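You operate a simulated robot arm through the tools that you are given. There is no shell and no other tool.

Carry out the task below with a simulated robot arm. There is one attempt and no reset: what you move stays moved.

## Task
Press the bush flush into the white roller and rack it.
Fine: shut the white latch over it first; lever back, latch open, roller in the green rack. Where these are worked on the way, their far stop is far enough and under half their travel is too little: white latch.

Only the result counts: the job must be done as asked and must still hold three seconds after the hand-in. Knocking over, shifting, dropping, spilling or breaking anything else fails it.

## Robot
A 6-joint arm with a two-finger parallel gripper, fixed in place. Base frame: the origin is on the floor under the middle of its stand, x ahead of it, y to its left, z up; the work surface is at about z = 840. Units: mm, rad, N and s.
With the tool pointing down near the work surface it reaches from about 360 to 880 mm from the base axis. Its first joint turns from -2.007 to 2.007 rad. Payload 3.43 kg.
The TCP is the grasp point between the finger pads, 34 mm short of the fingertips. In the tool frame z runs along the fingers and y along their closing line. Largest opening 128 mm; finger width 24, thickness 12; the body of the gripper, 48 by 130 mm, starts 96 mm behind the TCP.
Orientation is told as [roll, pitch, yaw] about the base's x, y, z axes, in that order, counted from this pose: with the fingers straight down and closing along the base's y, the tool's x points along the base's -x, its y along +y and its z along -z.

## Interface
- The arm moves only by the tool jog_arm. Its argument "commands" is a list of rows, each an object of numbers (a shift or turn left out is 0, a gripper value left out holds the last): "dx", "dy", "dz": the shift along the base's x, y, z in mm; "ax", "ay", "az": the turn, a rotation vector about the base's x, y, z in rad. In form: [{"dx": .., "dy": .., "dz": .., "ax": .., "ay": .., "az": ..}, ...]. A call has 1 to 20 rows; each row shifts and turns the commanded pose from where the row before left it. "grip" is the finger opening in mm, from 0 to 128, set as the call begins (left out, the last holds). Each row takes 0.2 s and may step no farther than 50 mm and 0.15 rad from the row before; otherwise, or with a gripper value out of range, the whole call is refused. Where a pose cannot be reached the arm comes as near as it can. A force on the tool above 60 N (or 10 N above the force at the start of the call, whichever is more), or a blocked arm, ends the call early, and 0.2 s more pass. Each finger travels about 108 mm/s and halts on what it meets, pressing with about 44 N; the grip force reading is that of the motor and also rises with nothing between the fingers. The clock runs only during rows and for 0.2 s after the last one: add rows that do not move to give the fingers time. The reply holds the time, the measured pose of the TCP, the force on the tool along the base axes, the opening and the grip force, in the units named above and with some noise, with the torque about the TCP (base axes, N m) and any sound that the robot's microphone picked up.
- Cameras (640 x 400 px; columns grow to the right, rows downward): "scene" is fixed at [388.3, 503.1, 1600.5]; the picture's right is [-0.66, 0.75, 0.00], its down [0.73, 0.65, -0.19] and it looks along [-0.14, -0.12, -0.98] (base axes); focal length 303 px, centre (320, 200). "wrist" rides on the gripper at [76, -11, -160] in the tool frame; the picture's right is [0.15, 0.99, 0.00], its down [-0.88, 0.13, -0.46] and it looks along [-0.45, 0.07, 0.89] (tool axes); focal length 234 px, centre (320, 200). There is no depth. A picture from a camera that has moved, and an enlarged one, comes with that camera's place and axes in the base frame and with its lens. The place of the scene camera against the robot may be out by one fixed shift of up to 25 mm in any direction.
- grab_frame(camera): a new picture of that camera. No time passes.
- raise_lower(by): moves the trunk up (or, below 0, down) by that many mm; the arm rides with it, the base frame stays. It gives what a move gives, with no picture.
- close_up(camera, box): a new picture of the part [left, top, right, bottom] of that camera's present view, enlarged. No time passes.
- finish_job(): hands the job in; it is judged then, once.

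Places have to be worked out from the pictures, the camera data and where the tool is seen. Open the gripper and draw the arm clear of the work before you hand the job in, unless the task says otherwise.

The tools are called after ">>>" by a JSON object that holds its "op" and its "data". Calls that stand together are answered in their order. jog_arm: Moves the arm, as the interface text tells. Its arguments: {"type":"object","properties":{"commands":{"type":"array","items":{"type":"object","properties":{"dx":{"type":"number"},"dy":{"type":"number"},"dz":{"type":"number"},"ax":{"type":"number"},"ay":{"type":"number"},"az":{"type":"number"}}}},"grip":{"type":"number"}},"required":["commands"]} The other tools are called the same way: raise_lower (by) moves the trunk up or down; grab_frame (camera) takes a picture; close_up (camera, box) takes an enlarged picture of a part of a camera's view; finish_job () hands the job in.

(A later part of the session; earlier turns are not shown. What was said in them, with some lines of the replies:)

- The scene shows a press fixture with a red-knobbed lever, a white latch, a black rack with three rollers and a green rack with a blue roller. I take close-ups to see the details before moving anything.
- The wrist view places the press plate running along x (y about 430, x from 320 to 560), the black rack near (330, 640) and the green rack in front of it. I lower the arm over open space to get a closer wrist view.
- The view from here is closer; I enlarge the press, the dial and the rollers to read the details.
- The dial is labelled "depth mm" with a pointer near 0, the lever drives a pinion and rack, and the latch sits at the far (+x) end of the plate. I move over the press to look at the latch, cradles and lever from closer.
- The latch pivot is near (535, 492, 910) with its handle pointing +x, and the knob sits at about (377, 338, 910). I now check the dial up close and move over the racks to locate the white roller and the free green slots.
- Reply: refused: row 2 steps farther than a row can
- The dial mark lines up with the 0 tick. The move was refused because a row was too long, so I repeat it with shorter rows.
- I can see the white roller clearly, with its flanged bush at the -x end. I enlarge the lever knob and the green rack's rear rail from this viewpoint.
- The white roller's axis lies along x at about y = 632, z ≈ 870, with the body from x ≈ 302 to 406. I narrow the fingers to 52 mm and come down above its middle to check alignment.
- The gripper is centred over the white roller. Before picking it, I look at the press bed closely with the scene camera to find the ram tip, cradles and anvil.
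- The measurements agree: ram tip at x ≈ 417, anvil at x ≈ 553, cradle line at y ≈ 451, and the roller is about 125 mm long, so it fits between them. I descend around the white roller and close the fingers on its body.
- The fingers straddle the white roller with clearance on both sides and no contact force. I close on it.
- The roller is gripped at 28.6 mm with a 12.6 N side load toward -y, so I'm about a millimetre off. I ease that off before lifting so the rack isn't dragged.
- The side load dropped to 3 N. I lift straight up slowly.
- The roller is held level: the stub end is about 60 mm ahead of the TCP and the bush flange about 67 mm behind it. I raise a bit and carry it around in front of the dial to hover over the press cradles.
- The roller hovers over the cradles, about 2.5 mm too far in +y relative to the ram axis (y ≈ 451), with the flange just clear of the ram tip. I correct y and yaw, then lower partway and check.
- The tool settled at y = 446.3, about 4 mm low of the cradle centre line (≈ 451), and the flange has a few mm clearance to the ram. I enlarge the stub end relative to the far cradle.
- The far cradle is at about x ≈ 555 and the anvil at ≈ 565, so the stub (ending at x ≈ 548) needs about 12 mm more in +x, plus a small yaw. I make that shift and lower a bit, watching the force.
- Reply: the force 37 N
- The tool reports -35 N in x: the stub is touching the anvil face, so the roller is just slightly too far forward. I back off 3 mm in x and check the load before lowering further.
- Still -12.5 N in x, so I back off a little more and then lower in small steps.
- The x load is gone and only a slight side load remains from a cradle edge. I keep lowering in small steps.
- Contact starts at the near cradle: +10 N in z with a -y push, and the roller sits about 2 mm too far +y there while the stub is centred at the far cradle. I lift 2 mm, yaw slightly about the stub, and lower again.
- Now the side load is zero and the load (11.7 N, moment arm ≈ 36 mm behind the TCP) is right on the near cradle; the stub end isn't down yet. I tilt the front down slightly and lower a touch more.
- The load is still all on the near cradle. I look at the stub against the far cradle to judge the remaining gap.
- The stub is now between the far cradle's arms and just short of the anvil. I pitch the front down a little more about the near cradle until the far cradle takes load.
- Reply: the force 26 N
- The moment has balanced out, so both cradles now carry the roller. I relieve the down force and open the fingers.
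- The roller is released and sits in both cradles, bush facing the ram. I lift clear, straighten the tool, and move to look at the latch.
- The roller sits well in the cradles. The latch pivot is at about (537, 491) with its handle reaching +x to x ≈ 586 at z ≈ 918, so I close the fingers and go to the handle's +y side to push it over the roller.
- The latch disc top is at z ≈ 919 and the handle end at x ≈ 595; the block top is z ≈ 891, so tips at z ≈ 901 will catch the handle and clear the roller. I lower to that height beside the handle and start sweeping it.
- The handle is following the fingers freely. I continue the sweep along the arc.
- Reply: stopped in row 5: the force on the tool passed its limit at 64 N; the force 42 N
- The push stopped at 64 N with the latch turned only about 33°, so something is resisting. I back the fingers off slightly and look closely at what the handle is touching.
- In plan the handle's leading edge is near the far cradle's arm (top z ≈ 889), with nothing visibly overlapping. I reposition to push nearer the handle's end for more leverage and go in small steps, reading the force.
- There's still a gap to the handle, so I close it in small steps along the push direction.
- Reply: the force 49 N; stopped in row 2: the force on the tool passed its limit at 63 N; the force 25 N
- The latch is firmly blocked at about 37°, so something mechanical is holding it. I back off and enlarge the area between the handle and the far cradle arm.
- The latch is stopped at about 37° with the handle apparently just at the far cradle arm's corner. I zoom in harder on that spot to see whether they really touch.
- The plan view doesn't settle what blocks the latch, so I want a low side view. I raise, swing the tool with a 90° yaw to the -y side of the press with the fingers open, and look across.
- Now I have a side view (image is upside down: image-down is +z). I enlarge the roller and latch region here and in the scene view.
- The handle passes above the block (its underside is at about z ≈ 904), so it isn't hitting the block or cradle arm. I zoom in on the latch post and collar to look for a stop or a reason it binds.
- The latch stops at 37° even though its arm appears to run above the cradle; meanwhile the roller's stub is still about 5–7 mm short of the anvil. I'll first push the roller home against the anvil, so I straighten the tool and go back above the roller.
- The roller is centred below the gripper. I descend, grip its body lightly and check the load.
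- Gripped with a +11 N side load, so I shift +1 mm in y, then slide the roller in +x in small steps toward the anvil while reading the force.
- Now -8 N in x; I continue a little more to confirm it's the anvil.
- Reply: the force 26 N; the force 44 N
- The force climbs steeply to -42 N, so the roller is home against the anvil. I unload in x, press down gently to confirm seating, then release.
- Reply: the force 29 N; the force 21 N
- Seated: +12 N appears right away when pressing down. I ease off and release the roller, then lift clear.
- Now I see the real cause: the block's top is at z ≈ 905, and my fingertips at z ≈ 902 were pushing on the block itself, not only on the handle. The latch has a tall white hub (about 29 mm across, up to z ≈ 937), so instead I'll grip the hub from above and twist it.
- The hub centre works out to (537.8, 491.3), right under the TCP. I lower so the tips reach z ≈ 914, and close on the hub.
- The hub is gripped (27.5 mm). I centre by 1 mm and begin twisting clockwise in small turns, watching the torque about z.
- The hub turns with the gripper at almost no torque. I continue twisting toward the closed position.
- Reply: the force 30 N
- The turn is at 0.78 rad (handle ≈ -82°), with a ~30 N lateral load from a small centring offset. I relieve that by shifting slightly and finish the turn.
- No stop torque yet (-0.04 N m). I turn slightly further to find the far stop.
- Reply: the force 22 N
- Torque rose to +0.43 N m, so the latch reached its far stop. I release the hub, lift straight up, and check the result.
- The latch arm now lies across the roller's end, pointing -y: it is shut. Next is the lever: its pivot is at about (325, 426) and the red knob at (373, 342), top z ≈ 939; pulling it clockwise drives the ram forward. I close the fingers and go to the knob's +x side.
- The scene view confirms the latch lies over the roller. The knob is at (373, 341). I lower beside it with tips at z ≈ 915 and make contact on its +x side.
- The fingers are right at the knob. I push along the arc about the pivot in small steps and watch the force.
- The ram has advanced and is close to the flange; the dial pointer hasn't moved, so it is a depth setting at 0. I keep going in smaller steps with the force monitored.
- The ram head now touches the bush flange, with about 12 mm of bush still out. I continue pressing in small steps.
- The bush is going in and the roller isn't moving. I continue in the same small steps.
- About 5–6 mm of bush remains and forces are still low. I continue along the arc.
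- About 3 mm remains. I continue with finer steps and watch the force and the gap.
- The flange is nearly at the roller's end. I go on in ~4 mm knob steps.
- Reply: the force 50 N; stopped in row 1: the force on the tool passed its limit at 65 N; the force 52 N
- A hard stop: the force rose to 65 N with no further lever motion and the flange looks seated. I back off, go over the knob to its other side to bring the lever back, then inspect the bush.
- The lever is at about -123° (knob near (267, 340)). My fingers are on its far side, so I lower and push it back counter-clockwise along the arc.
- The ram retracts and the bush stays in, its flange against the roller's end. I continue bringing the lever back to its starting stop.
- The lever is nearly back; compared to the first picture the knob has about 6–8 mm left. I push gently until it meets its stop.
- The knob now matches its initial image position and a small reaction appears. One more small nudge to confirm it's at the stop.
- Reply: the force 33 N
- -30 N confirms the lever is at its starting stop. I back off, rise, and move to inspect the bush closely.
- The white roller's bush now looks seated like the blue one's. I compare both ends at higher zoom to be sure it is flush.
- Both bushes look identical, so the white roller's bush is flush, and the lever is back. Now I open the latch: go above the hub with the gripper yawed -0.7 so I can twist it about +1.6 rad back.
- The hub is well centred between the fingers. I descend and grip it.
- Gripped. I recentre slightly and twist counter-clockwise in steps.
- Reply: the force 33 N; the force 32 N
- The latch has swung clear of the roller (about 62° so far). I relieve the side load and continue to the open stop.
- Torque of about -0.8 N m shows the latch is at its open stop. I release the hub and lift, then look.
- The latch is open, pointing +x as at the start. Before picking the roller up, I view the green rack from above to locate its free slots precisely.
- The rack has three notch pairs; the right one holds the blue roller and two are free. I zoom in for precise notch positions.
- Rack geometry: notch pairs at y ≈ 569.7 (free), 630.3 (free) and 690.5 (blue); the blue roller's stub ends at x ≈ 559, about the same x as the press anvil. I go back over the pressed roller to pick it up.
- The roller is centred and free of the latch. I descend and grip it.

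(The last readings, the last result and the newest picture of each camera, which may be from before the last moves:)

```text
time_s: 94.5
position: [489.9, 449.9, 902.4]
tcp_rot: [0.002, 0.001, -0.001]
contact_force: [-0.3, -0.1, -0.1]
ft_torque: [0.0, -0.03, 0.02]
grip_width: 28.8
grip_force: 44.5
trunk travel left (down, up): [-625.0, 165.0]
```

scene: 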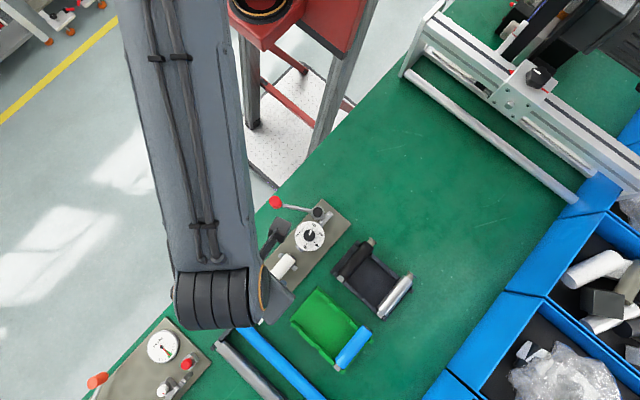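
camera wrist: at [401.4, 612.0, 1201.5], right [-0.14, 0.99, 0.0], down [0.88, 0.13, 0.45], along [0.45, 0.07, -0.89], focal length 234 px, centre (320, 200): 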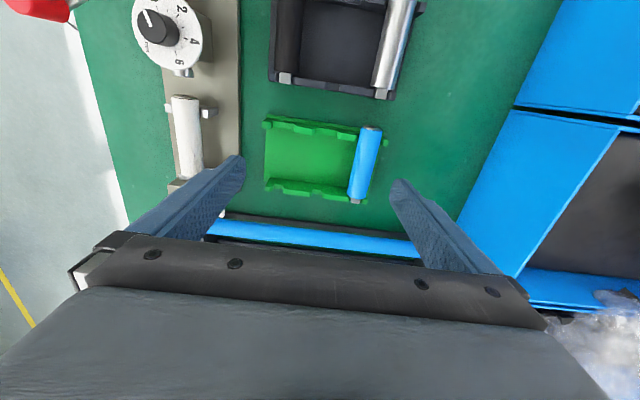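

A clean grip with no side load. I lift straight up and check the roller in the hand.

>>> {"op": "jog_arm", "data": {"commands": [{"dx": -1, "dz": 3}, {"dz": 10}, {"dz": 30}, {"dz": 40}, {"dz": 27}, {"dz": 0}]}}

>>> {"op": "close_up", "data": {"camera": "wrist", "box": [220, 60, 420, 250]}}

>>> {"op": "close_up", "data": {"camera": "scene", "box": [230, 180, 350, 320]}}

```text
time_s: 95.8
position: [493.6, 452.9, 1013.8]
tcp_rot: [0.001, 0.002, -0.001]
contact_force: [-0.5, 0.5, -2.0]
ft_torque: [0.02, 0.01, 0.0]
grip_width: 29.0
grip_force: 43.9
trunk travel left (down, up): [-625.0, 165.0]
```

```text
2.11 times, centred on (320, 155) of wrist
camera zoom: at [418.0, 442.5, 1173.2], right [-0.14, 0.99, 0.0], down [0.88, 0.13, 0.45], along [0.45, 0.07, -0.89], focal length 493 px, centre (320, 295)
```

zoom: 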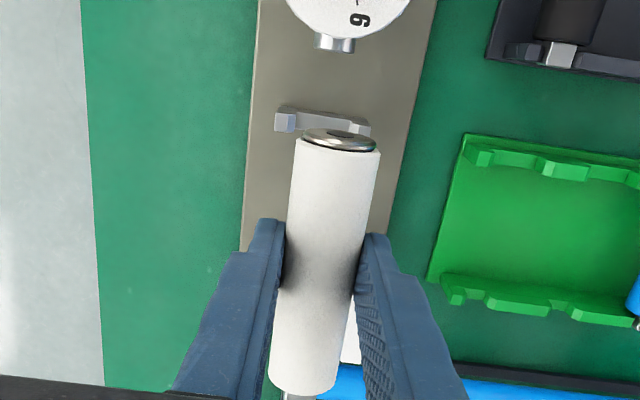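

```text
2.86 times, centred on (290, 250) of scene
camera zoom: at [388.3, 503.1, 1600.5], right [-0.66, 0.75, 0.0], down [0.73, 0.65, -0.19], along [-0.14, -0.12, -0.98], focal length 866 px, centre (406, 57)
```

zoom: 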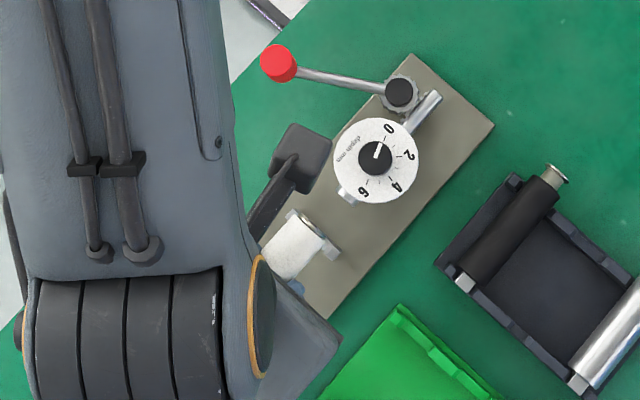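

The roller with its flush bush is in hand, and the press looks as at the start (lever back, latch open). I carry it in +y over the green rack's first free slot and check alignment.

>>> {"op": "jog_arm", "data": {"commands": [{"dy": 40}, {"dy": 40}, {"dy": 40}, {"dz": -20}, {"dz": -20}, {"dz": -20}, {"dz": 0}, {"dz": 0}]}}

>>> {"op": "grab_frame", "data": {"camera": "wrist"}}

>>> {"op": "close_up", "data": {"camera": "wrist", "box": [220, 60, 420, 250]}}

>>> {"op": "close_up", "data": {"camera": "scene", "box": [270, 260, 400, 390]}}

```text
time_s: 97.7
position: [493.4, 572.1, 953.8]
tcp_rot: [0.003, 0.001, -0.003]
contact_force: [-0.4, 0.1, -1.7]
ft_torque: [-0.01, 0.02, 0.03]
grip_width: 28.9
grip_force: 44.0
trunk travel left (down, up): [-625.0, 165.0]
```

```text
taken
camera wrist: at [417.3, 561.1, 1113.4], right [-0.14, 0.99, 0.0], down [0.88, 0.13, 0.45], along [0.45, 0.07, -0.89], focal length 234 px, centre (320, 200)
```

wrist: 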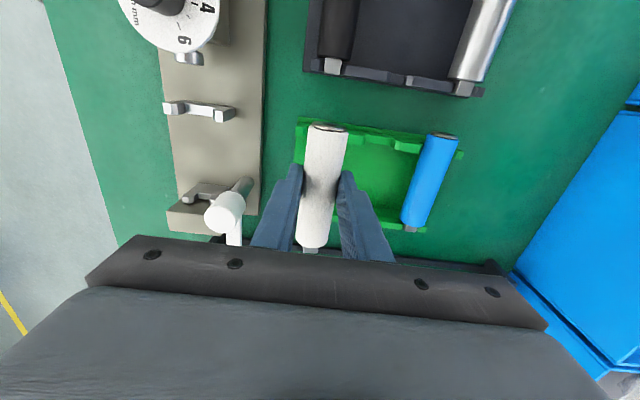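

```text
2.11 times, centred on (320, 155) of wrist
camera zoom: at [417.3, 561.1, 1113.4], right [-0.14, 0.99, 0.0], down [0.88, 0.13, 0.45], along [0.45, 0.07, -0.89], focal length 493 px, centre (320, 295)
```

zoom: 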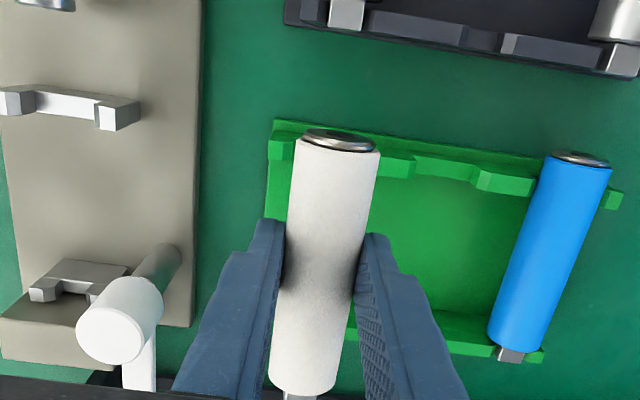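

```text
3.08 times, centred on (335, 325) of scene
camera zoom: at [388.3, 503.1, 1600.5], right [-0.66, 0.75, 0.0], down [0.73, 0.65, -0.19], along [-0.14, -0.12, -0.98], focal length 933 px, centre (274, -185)
```

zoom: 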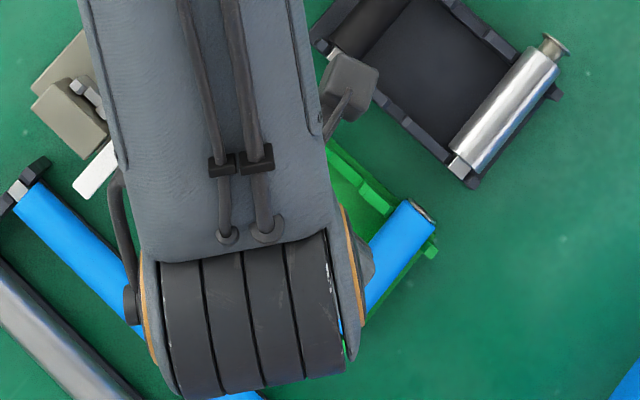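

The held roller is about 2.8 mm too far +y for the slot (y ≈ 570) and its x is about 1.5–2 mm short of the blue one, which is fine. I correct y and yaw and lower to just above the rails.

>>> {"op": "jog_arm", "data": {"commands": [{"dy": -2.8, "az": -0.009}, {"dz": -20}, {"dz": -15}, {"dz": -8}, {"dz": 0}, {"dz": 0}]}}

>>> {"op": "close_up", "data": {"camera": "wrist", "box": [270, 80, 400, 170]}}

>>> {"op": "close_up", "data": {"camera": "wrist", "box": [270, 205, 370, 255]}}

```text
time_s: 99.0
position: [492.5, 567.2, 909.3]
tcp_rot: [0.0, 0.002, -0.011]
contact_force: [0.2, -0.1, -1.9]
ft_torque: [0.03, -0.01, -0.05]
grip_width: 28.9
grip_force: 43.7
trunk travel left (down, up): [-625.0, 165.0]
```

```text
4.44 times, centred on (335, 125) of wrist
camera zoom: at [415.6, 557.6, 1069.0], right [-0.14, 0.99, 0.0], down [0.88, 0.12, 0.45], along [0.45, 0.06, -0.89], focal length 1041 px, centre (253, 533)
```

zoom: 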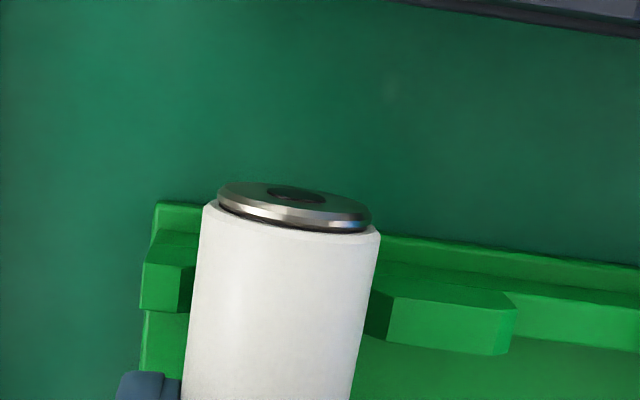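

```text
6.40 times, centred on (320, 230) of wrist
camera zoom: at [415.6, 557.6, 1069.0], right [-0.14, 0.99, 0.0], down [0.88, 0.12, 0.45], along [0.45, 0.06, -0.89], focal length 1499 px, centre (320, 8)
```

zoom: 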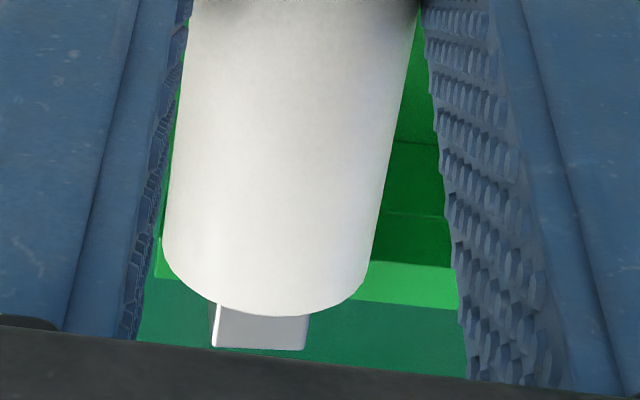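

The roller is about 1.5–2 mm short of the notch centres in y; its stub end and body front line up well with the front rail. I nudge it over and lower in small steps watching the force.

>>> {"op": "jog_arm", "data": {"commands": [{"dy": 1.6, "az": 0.008}, {"dz": -4}, {"dz": -3}, {"dz": 0}]}}

>>> {"op": "jog_arm", "data": {"commands": [{"dz": -2}, {"dz": -2}, {"dz": 0}]}}

>>> {"op": "close_up", "data": {"camera": "wrist", "box": [270, 80, 400, 170]}}

>>> {"op": "close_up", "data": {"camera": "wrist", "box": [270, 205, 370, 255]}}

```text
time_s: 100.0
position: [491.5, 569.6, 900.5]
tcp_rot: [0.004, 0.001, -0.002]
contact_force: [1.0, -0.8, -1.6]
ft_torque: [0.01, -0.01, -0.04]
grip_width: 28.8
grip_force: 44.3
trunk travel left (down, up): [-625.0, 165.0]
```

```text
time_s: 100.8
position: [491.8, 569.7, 898.1]
tcp_rot: [0.004, 0.001, -0.001]
contact_force: [-0.5, 1.3, -0.9]
ft_torque: [0.02, -0.03, 0.09]
grip_width: 28.7
grip_force: 43.6
trunk travel left (down, up): [-625.0, 165.0]
```

```text
4.44 times, centred on (335, 125) of wrist
camera zoom: at [415.9, 559.4, 1058.3], right [-0.14, 0.99, 0.0], down [0.88, 0.13, 0.45], along [0.45, 0.07, -0.89], focal length 1041 px, centre (253, 533)
```

zoom: 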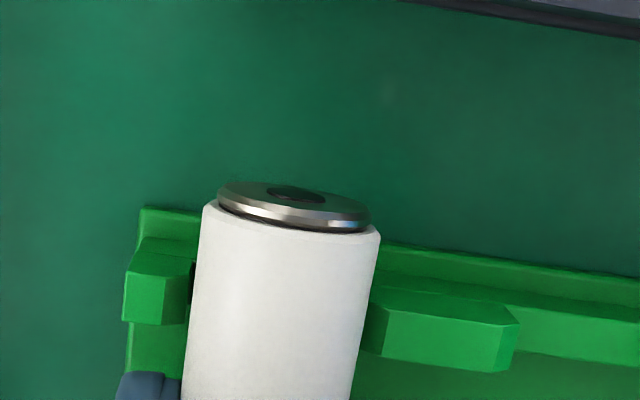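

```text
6.40 times, centred on (320, 230) of wrist
camera zoom: at [415.9, 559.4, 1058.3], right [-0.14, 0.99, 0.0], down [0.88, 0.13, 0.45], along [0.45, 0.07, -0.89], focal length 1499 px, centre (320, 8)
```

zoom: 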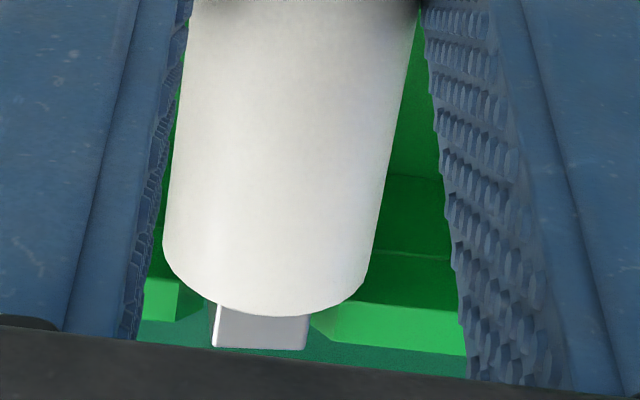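

Both ends are now well centred in their notches. I lower further until the rails take the weight.

>>> {"op": "jog_arm", "data": {"commands": [{"dz": -1.5}, {"dz": -1.5}, {"dz": 0}]}}

>>> {"op": "jog_arm", "data": {"commands": [{"dz": -1.5}, {"dz": 0}]}}

```text
time_s: 101.7
position: [491.3, 570.0, 896.1]
tcp_rot: [0.002, 0.003, -0.002]
contact_force: [-0.5, 1.6, -0.7]
ft_torque: [-0.03, -0.05, 0.12]
grip_width: 29.0
grip_force: 43.7
trunk travel left (down, up): [-625.0, 165.0]
```

```text
time_s: 102.2
position: [492.2, 570.4, 894.6]
tcp_rot: [0.002, 0.003, -0.001]
contact_force: [0.6, 4.9, 0.2]
ft_torque: [0.09, -0.12, 0.29]
grip_width: 29.0
grip_force: 44.8
trunk travel left (down, up): [-625.0, 165.0]
```

A slight +5 N side load about 59 mm ahead shows the stub brushing the notch's -y side. I yaw a touch and keep lowering.

>>> {"op": "jog_arm", "data": {"commands": [{"dy": 0.4, "az": 0.008}, {"dz": -1.5}, {"dz": 0}]}}

>>> {"op": "jog_arm", "data": {"commands": [{"dz": -1.5}, {"dz": 0}]}}

```text
time_s: 103.0
position: [491.1, 569.0, 894.6]
tcp_rot: [0.002, 0.001, 0.004]
contact_force: [-1.8, -5.1, 14.9]
ft_torque: [-0.12, 0.33, 0.1]
grip_width: 28.9
grip_force: 43.9
trunk travel left (down, up): [-625.0, 165.0]
```

```text
time_s: 103.7
position: [491.6, 569.5, 893.6]
tcp_rot: [0.004, -0.003, 0.005]
contact_force: [-0.1, 2.5, 28.8]
ft_torque: [0.02, 0.71, 0.02]
grip_width: 28.7
grip_force: 44.0
trunk travel left (down, up): [-625.0, 165.0]
```

The rear rail carries the load (29 N, centred ~23 mm behind the TCP), so the front stub is still slightly high. I ease off and pitch the front down a little.

>>> {"op": "jog_arm", "data": {"commands": [{"ay": 0.01, "dz": 0.6}, {"ay": 0.01}, {"dz": 0}]}}

>>> {"op": "jog_arm", "data": {"commands": [{"ay": 0.01}, {"dz": 0}]}}

```text
time_s: 104.5
position: [491.0, 569.1, 894.0]
tcp_rot: [0.006, 0.021, 0.006]
contact_force: [1.6, 2.3, 29.4]
ft_torque: [0.15, -0.77, 0.04]
grip_width: 28.9
grip_force: 44.0
trunk travel left (down, up): [-625.0, 165.0]
```

```text
time_s: 105.0
position: [492.2, 569.7, 893.2]
tcp_rot: [0.003, 0.031, 0.005]
contact_force: [7.5, 10.0, 26.3]
ft_torque: [0.32, -0.95, 0.34]
grip_width: 29.0
grip_force: 44.5
trunk travel left (down, up): [-625.0, 165.0]
```

The moment reversed, so both rails support the roller now. I relieve the loads and open the fingers.

>>> {"op": "jog_arm", "data": {"commands": [{"ay": -0.012, "dz": 0.8}, {"dy": -0.3, "dz": 0.5}, {"dz": 0}]}}

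>>> {"op": "jog_arm", "data": {"commands": [{"dz": 0}, {"dz": 0}, {"dz": 0}], "grip": 48}}

>>> {"op": "close_up", "data": {"camera": "wrist", "box": [240, 80, 420, 250]}}

```text
time_s: 105.8
position: [491.1, 569.0, 894.0]
tcp_rot: [0.002, 0.018, 0.006]
contact_force: [2.1, 9.8, 21.3]
ft_torque: [0.2, 0.57, 0.18]
grip_width: 29.0
grip_force: 44.3
trunk travel left (down, up): [-625.0, 165.0]
```

```text
time_s: 106.7
position: [491.9, 567.7, 893.5]
tcp_rot: [0.001, 0.022, 0.005]
contact_force: [0.4, -0.4, -0.9]
ft_torque: [-0.01, -0.02, 0.0]
grip_width: 48.0
grip_force: 0.0
trunk travel left (down, up): [-625.0, 165.0]
```

```text
2.35 times, centred on (330, 165) of wrist
camera zoom: at [419.2, 557.5, 1054.0], right [-0.15, 0.99, 0.0], down [0.89, 0.13, 0.44], along [0.43, 0.07, -0.9], focal length 551 px, centre (296, 282)
```

zoom: 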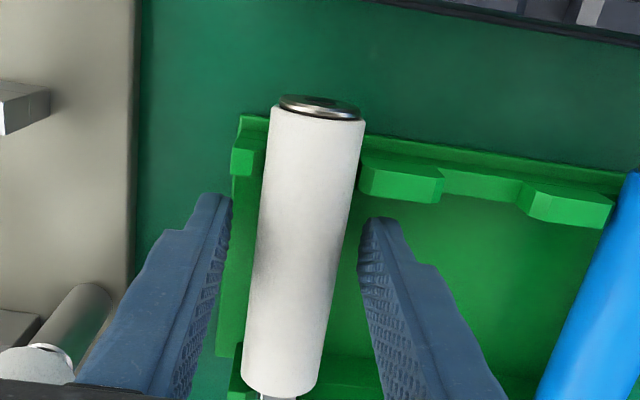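

The fingers are clear of the roller on both sides. I lift straight up and move back to inspect everything.

>>> {"op": "jog_arm", "data": {"commands": [{"dz": 10}, {"dz": 30}, {"dz": 40}, {"dz": 40, "ay": -0.022, "az": -0.005}, {"dz": 30, "dx": -10}, {"dx": -20, "dy": 15}, {"dx": -10, "dy": 15}, {"dx": 0}]}}

>>> {"op": "grab_frame", "data": {"camera": "wrist"}}

>>> {"op": "close_up", "data": {"camera": "wrist", "box": [240, 90, 420, 240]}}

>>> {"op": "grab_frame", "data": {"camera": "scene"}}

```text
time_s: 108.5
position: [450.5, 597.7, 1043.7]
tcp_rot: [0.001, 0.0, 0.0]
contact_force: [0.7, 0.7, 0.5]
ft_torque: [0.0, -0.04, -0.01]
grip_width: 47.7
grip_force: 0.1
trunk travel left (down, up): [-625.0, 165.0]
```

```text
taken
camera wrist: at [375.3, 587.0, 1203.3], right [-0.15, 0.99, 0.0], down [0.88, 0.13, 0.46], along [0.45, 0.07, -0.89], focal length 234 px, centre (320, 200)
```

wrist: 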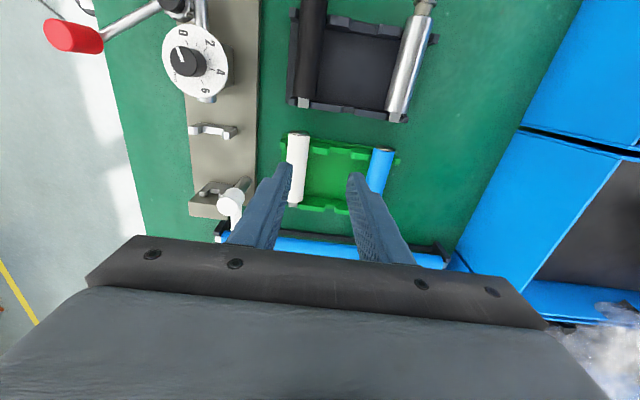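

```text
2.67 times, centred on (330, 165) of wrist
camera zoom: at [375.3, 587.0, 1203.3], right [-0.15, 0.99, 0.0], down [0.88, 0.13, 0.46], along [0.45, 0.07, -0.89], focal length 624 px, centre (293, 293)
```

zoom: 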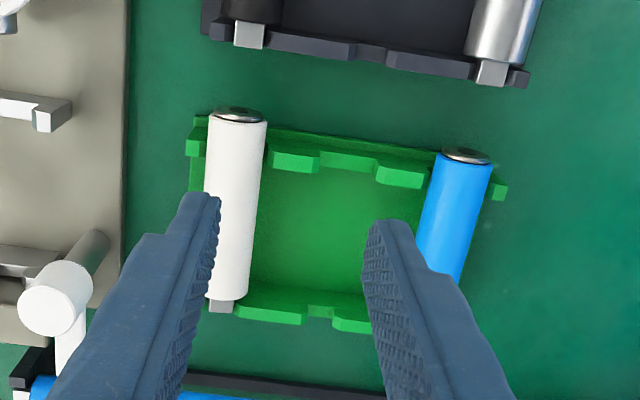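

```text
taken
```

scene: 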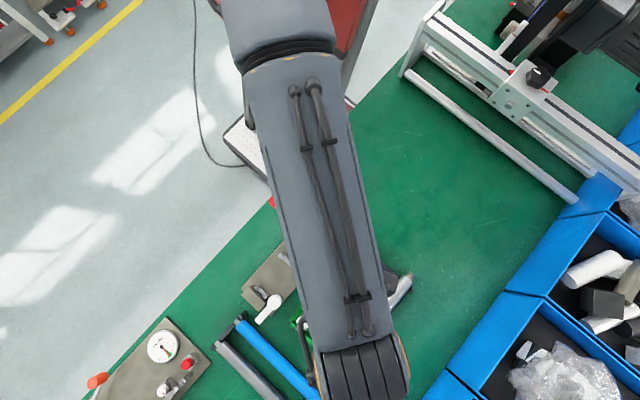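

The white roller sits in the green rack like the blue one. I withdraw the arm up and back to its starting area, opening the gripper, and check the whole scene.

>>> {"op": "jog_arm", "data": {"commands": [{"dz": 45}, {"dz": 45, "dx": -15}, {"dz": 45, "dx": -15}, {"dz": 45, "dx": -15}, {"dz": 40, "dx": -25}, {"dx": -40, "dy": -20}, {"dx": -40, "dy": -30}, {"dx": -30, "dy": -30}, {"dx": 0}, {"dx": 0}], "grip": 128}}

>>> {"op": "grab_frame", "data": {"camera": "scene"}}

>>> {"op": "close_up", "data": {"camera": "scene", "box": [230, 180, 430, 380]}}

>>> {"op": "close_up", "data": {"camera": "scene", "box": [280, 280, 380, 380]}}

>>> {"op": "close_up", "data": {"camera": "wrist", "box": [230, 100, 430, 270]}}

```text
time_s: 110.7
position: [269.7, 522.8, 1265.3]
tcp_rot: [0.004, -0.003, 0.001]
contact_force: [-0.9, -0.4, 0.2]
ft_torque: [0.01, -0.01, -0.01]
grip_width: 128.1
grip_force: 0.0
trunk travel left (down, up): [-625.0, 165.0]
```

```text
taken
```

scene: 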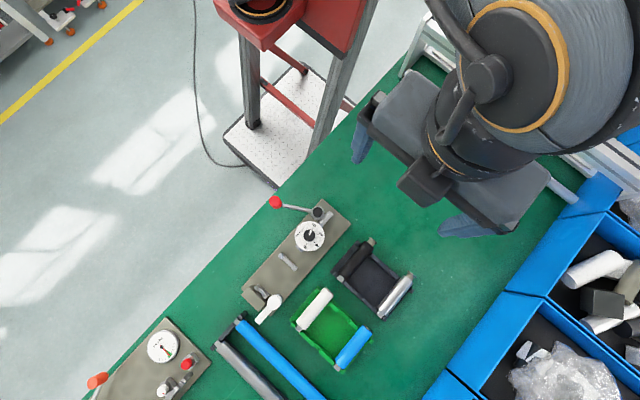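

```text
2.00 times, centred on (330, 280) of scene
camera zoom: at [388.3, 503.1, 1600.5], right [-0.66, 0.75, 0.0], down [0.73, 0.65, -0.19], along [-0.14, -0.12, -0.98], focal length 606 px, centre (300, 40)
```

zoom: 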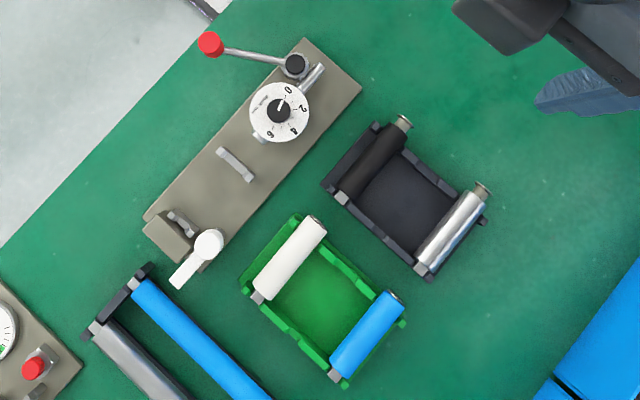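

```text
4.00 times, centred on (330, 330) of scene
camera zoom: at [388.3, 503.1, 1600.5], right [-0.66, 0.75, 0.0], down [0.73, 0.65, -0.19], along [-0.14, -0.12, -0.98], focal length 1212 px, centre (280, -320)
```

zoom: 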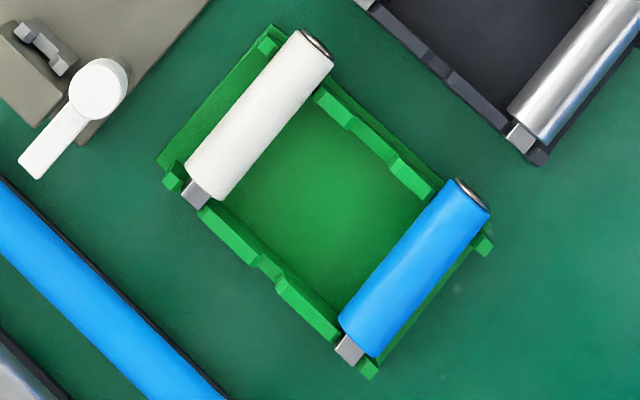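

```text
2.35 times, centred on (330, 185) of wrist
camera zoom: at [192.9, 512.1, 1425.3], right [-0.15, 0.99, 0.0], down [0.88, 0.13, 0.46], along [0.45, 0.07, -0.89], focal length 551 px, centre (296, 235)
```

zoom: 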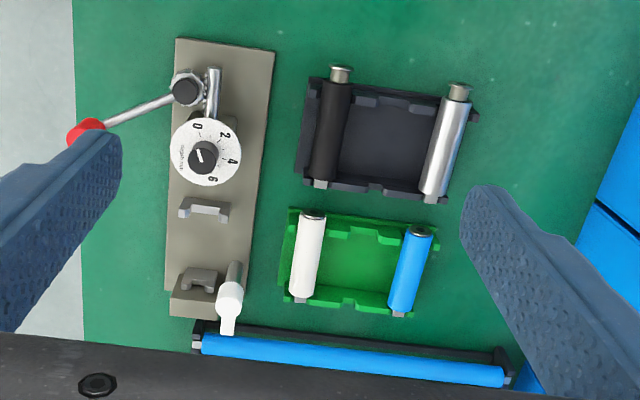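

Everything checks out: bush flush, lever back at its start, latch open, the white roller seated in the green rack, and the neighbouring rollers and racks unmoved. The gripper is open and clear, so I hand the job in.

>>> {"op": "finish_job", "data": {}}

```text
The job is handed in.
```

The job is handed in: the bush is pressed flush into the white roller, and the roller is in the green rack. I don't have the judge's verdict, only what the last pictures and readings showed.

- **Press:** I set the roller in the press, pushed it against the end stop and shut the latch over it to its far stop. I then pulled the lever to a hard stop. The bush end looked the same as the one on the finished blue roller.
- **Lever and latch:** The lever is back at its starting stop. The latch is open, pointing the same way as at the start.
- **Rack:** The white roller sits in the first free slot of the green rack, lined up like the blue one and resting on both rails.
- **Surroundings:** The other rollers, both racks and the depth dial (at 0) look unmoved. The gripper is open and the arm is drawn clear.

While first trying to shut the latch, I twice pushed the fingertips against the press's end block, with about 65 N, before I saw the cause. I then turned the latch by its hub instead. I saw no damage or movement of the press from this.
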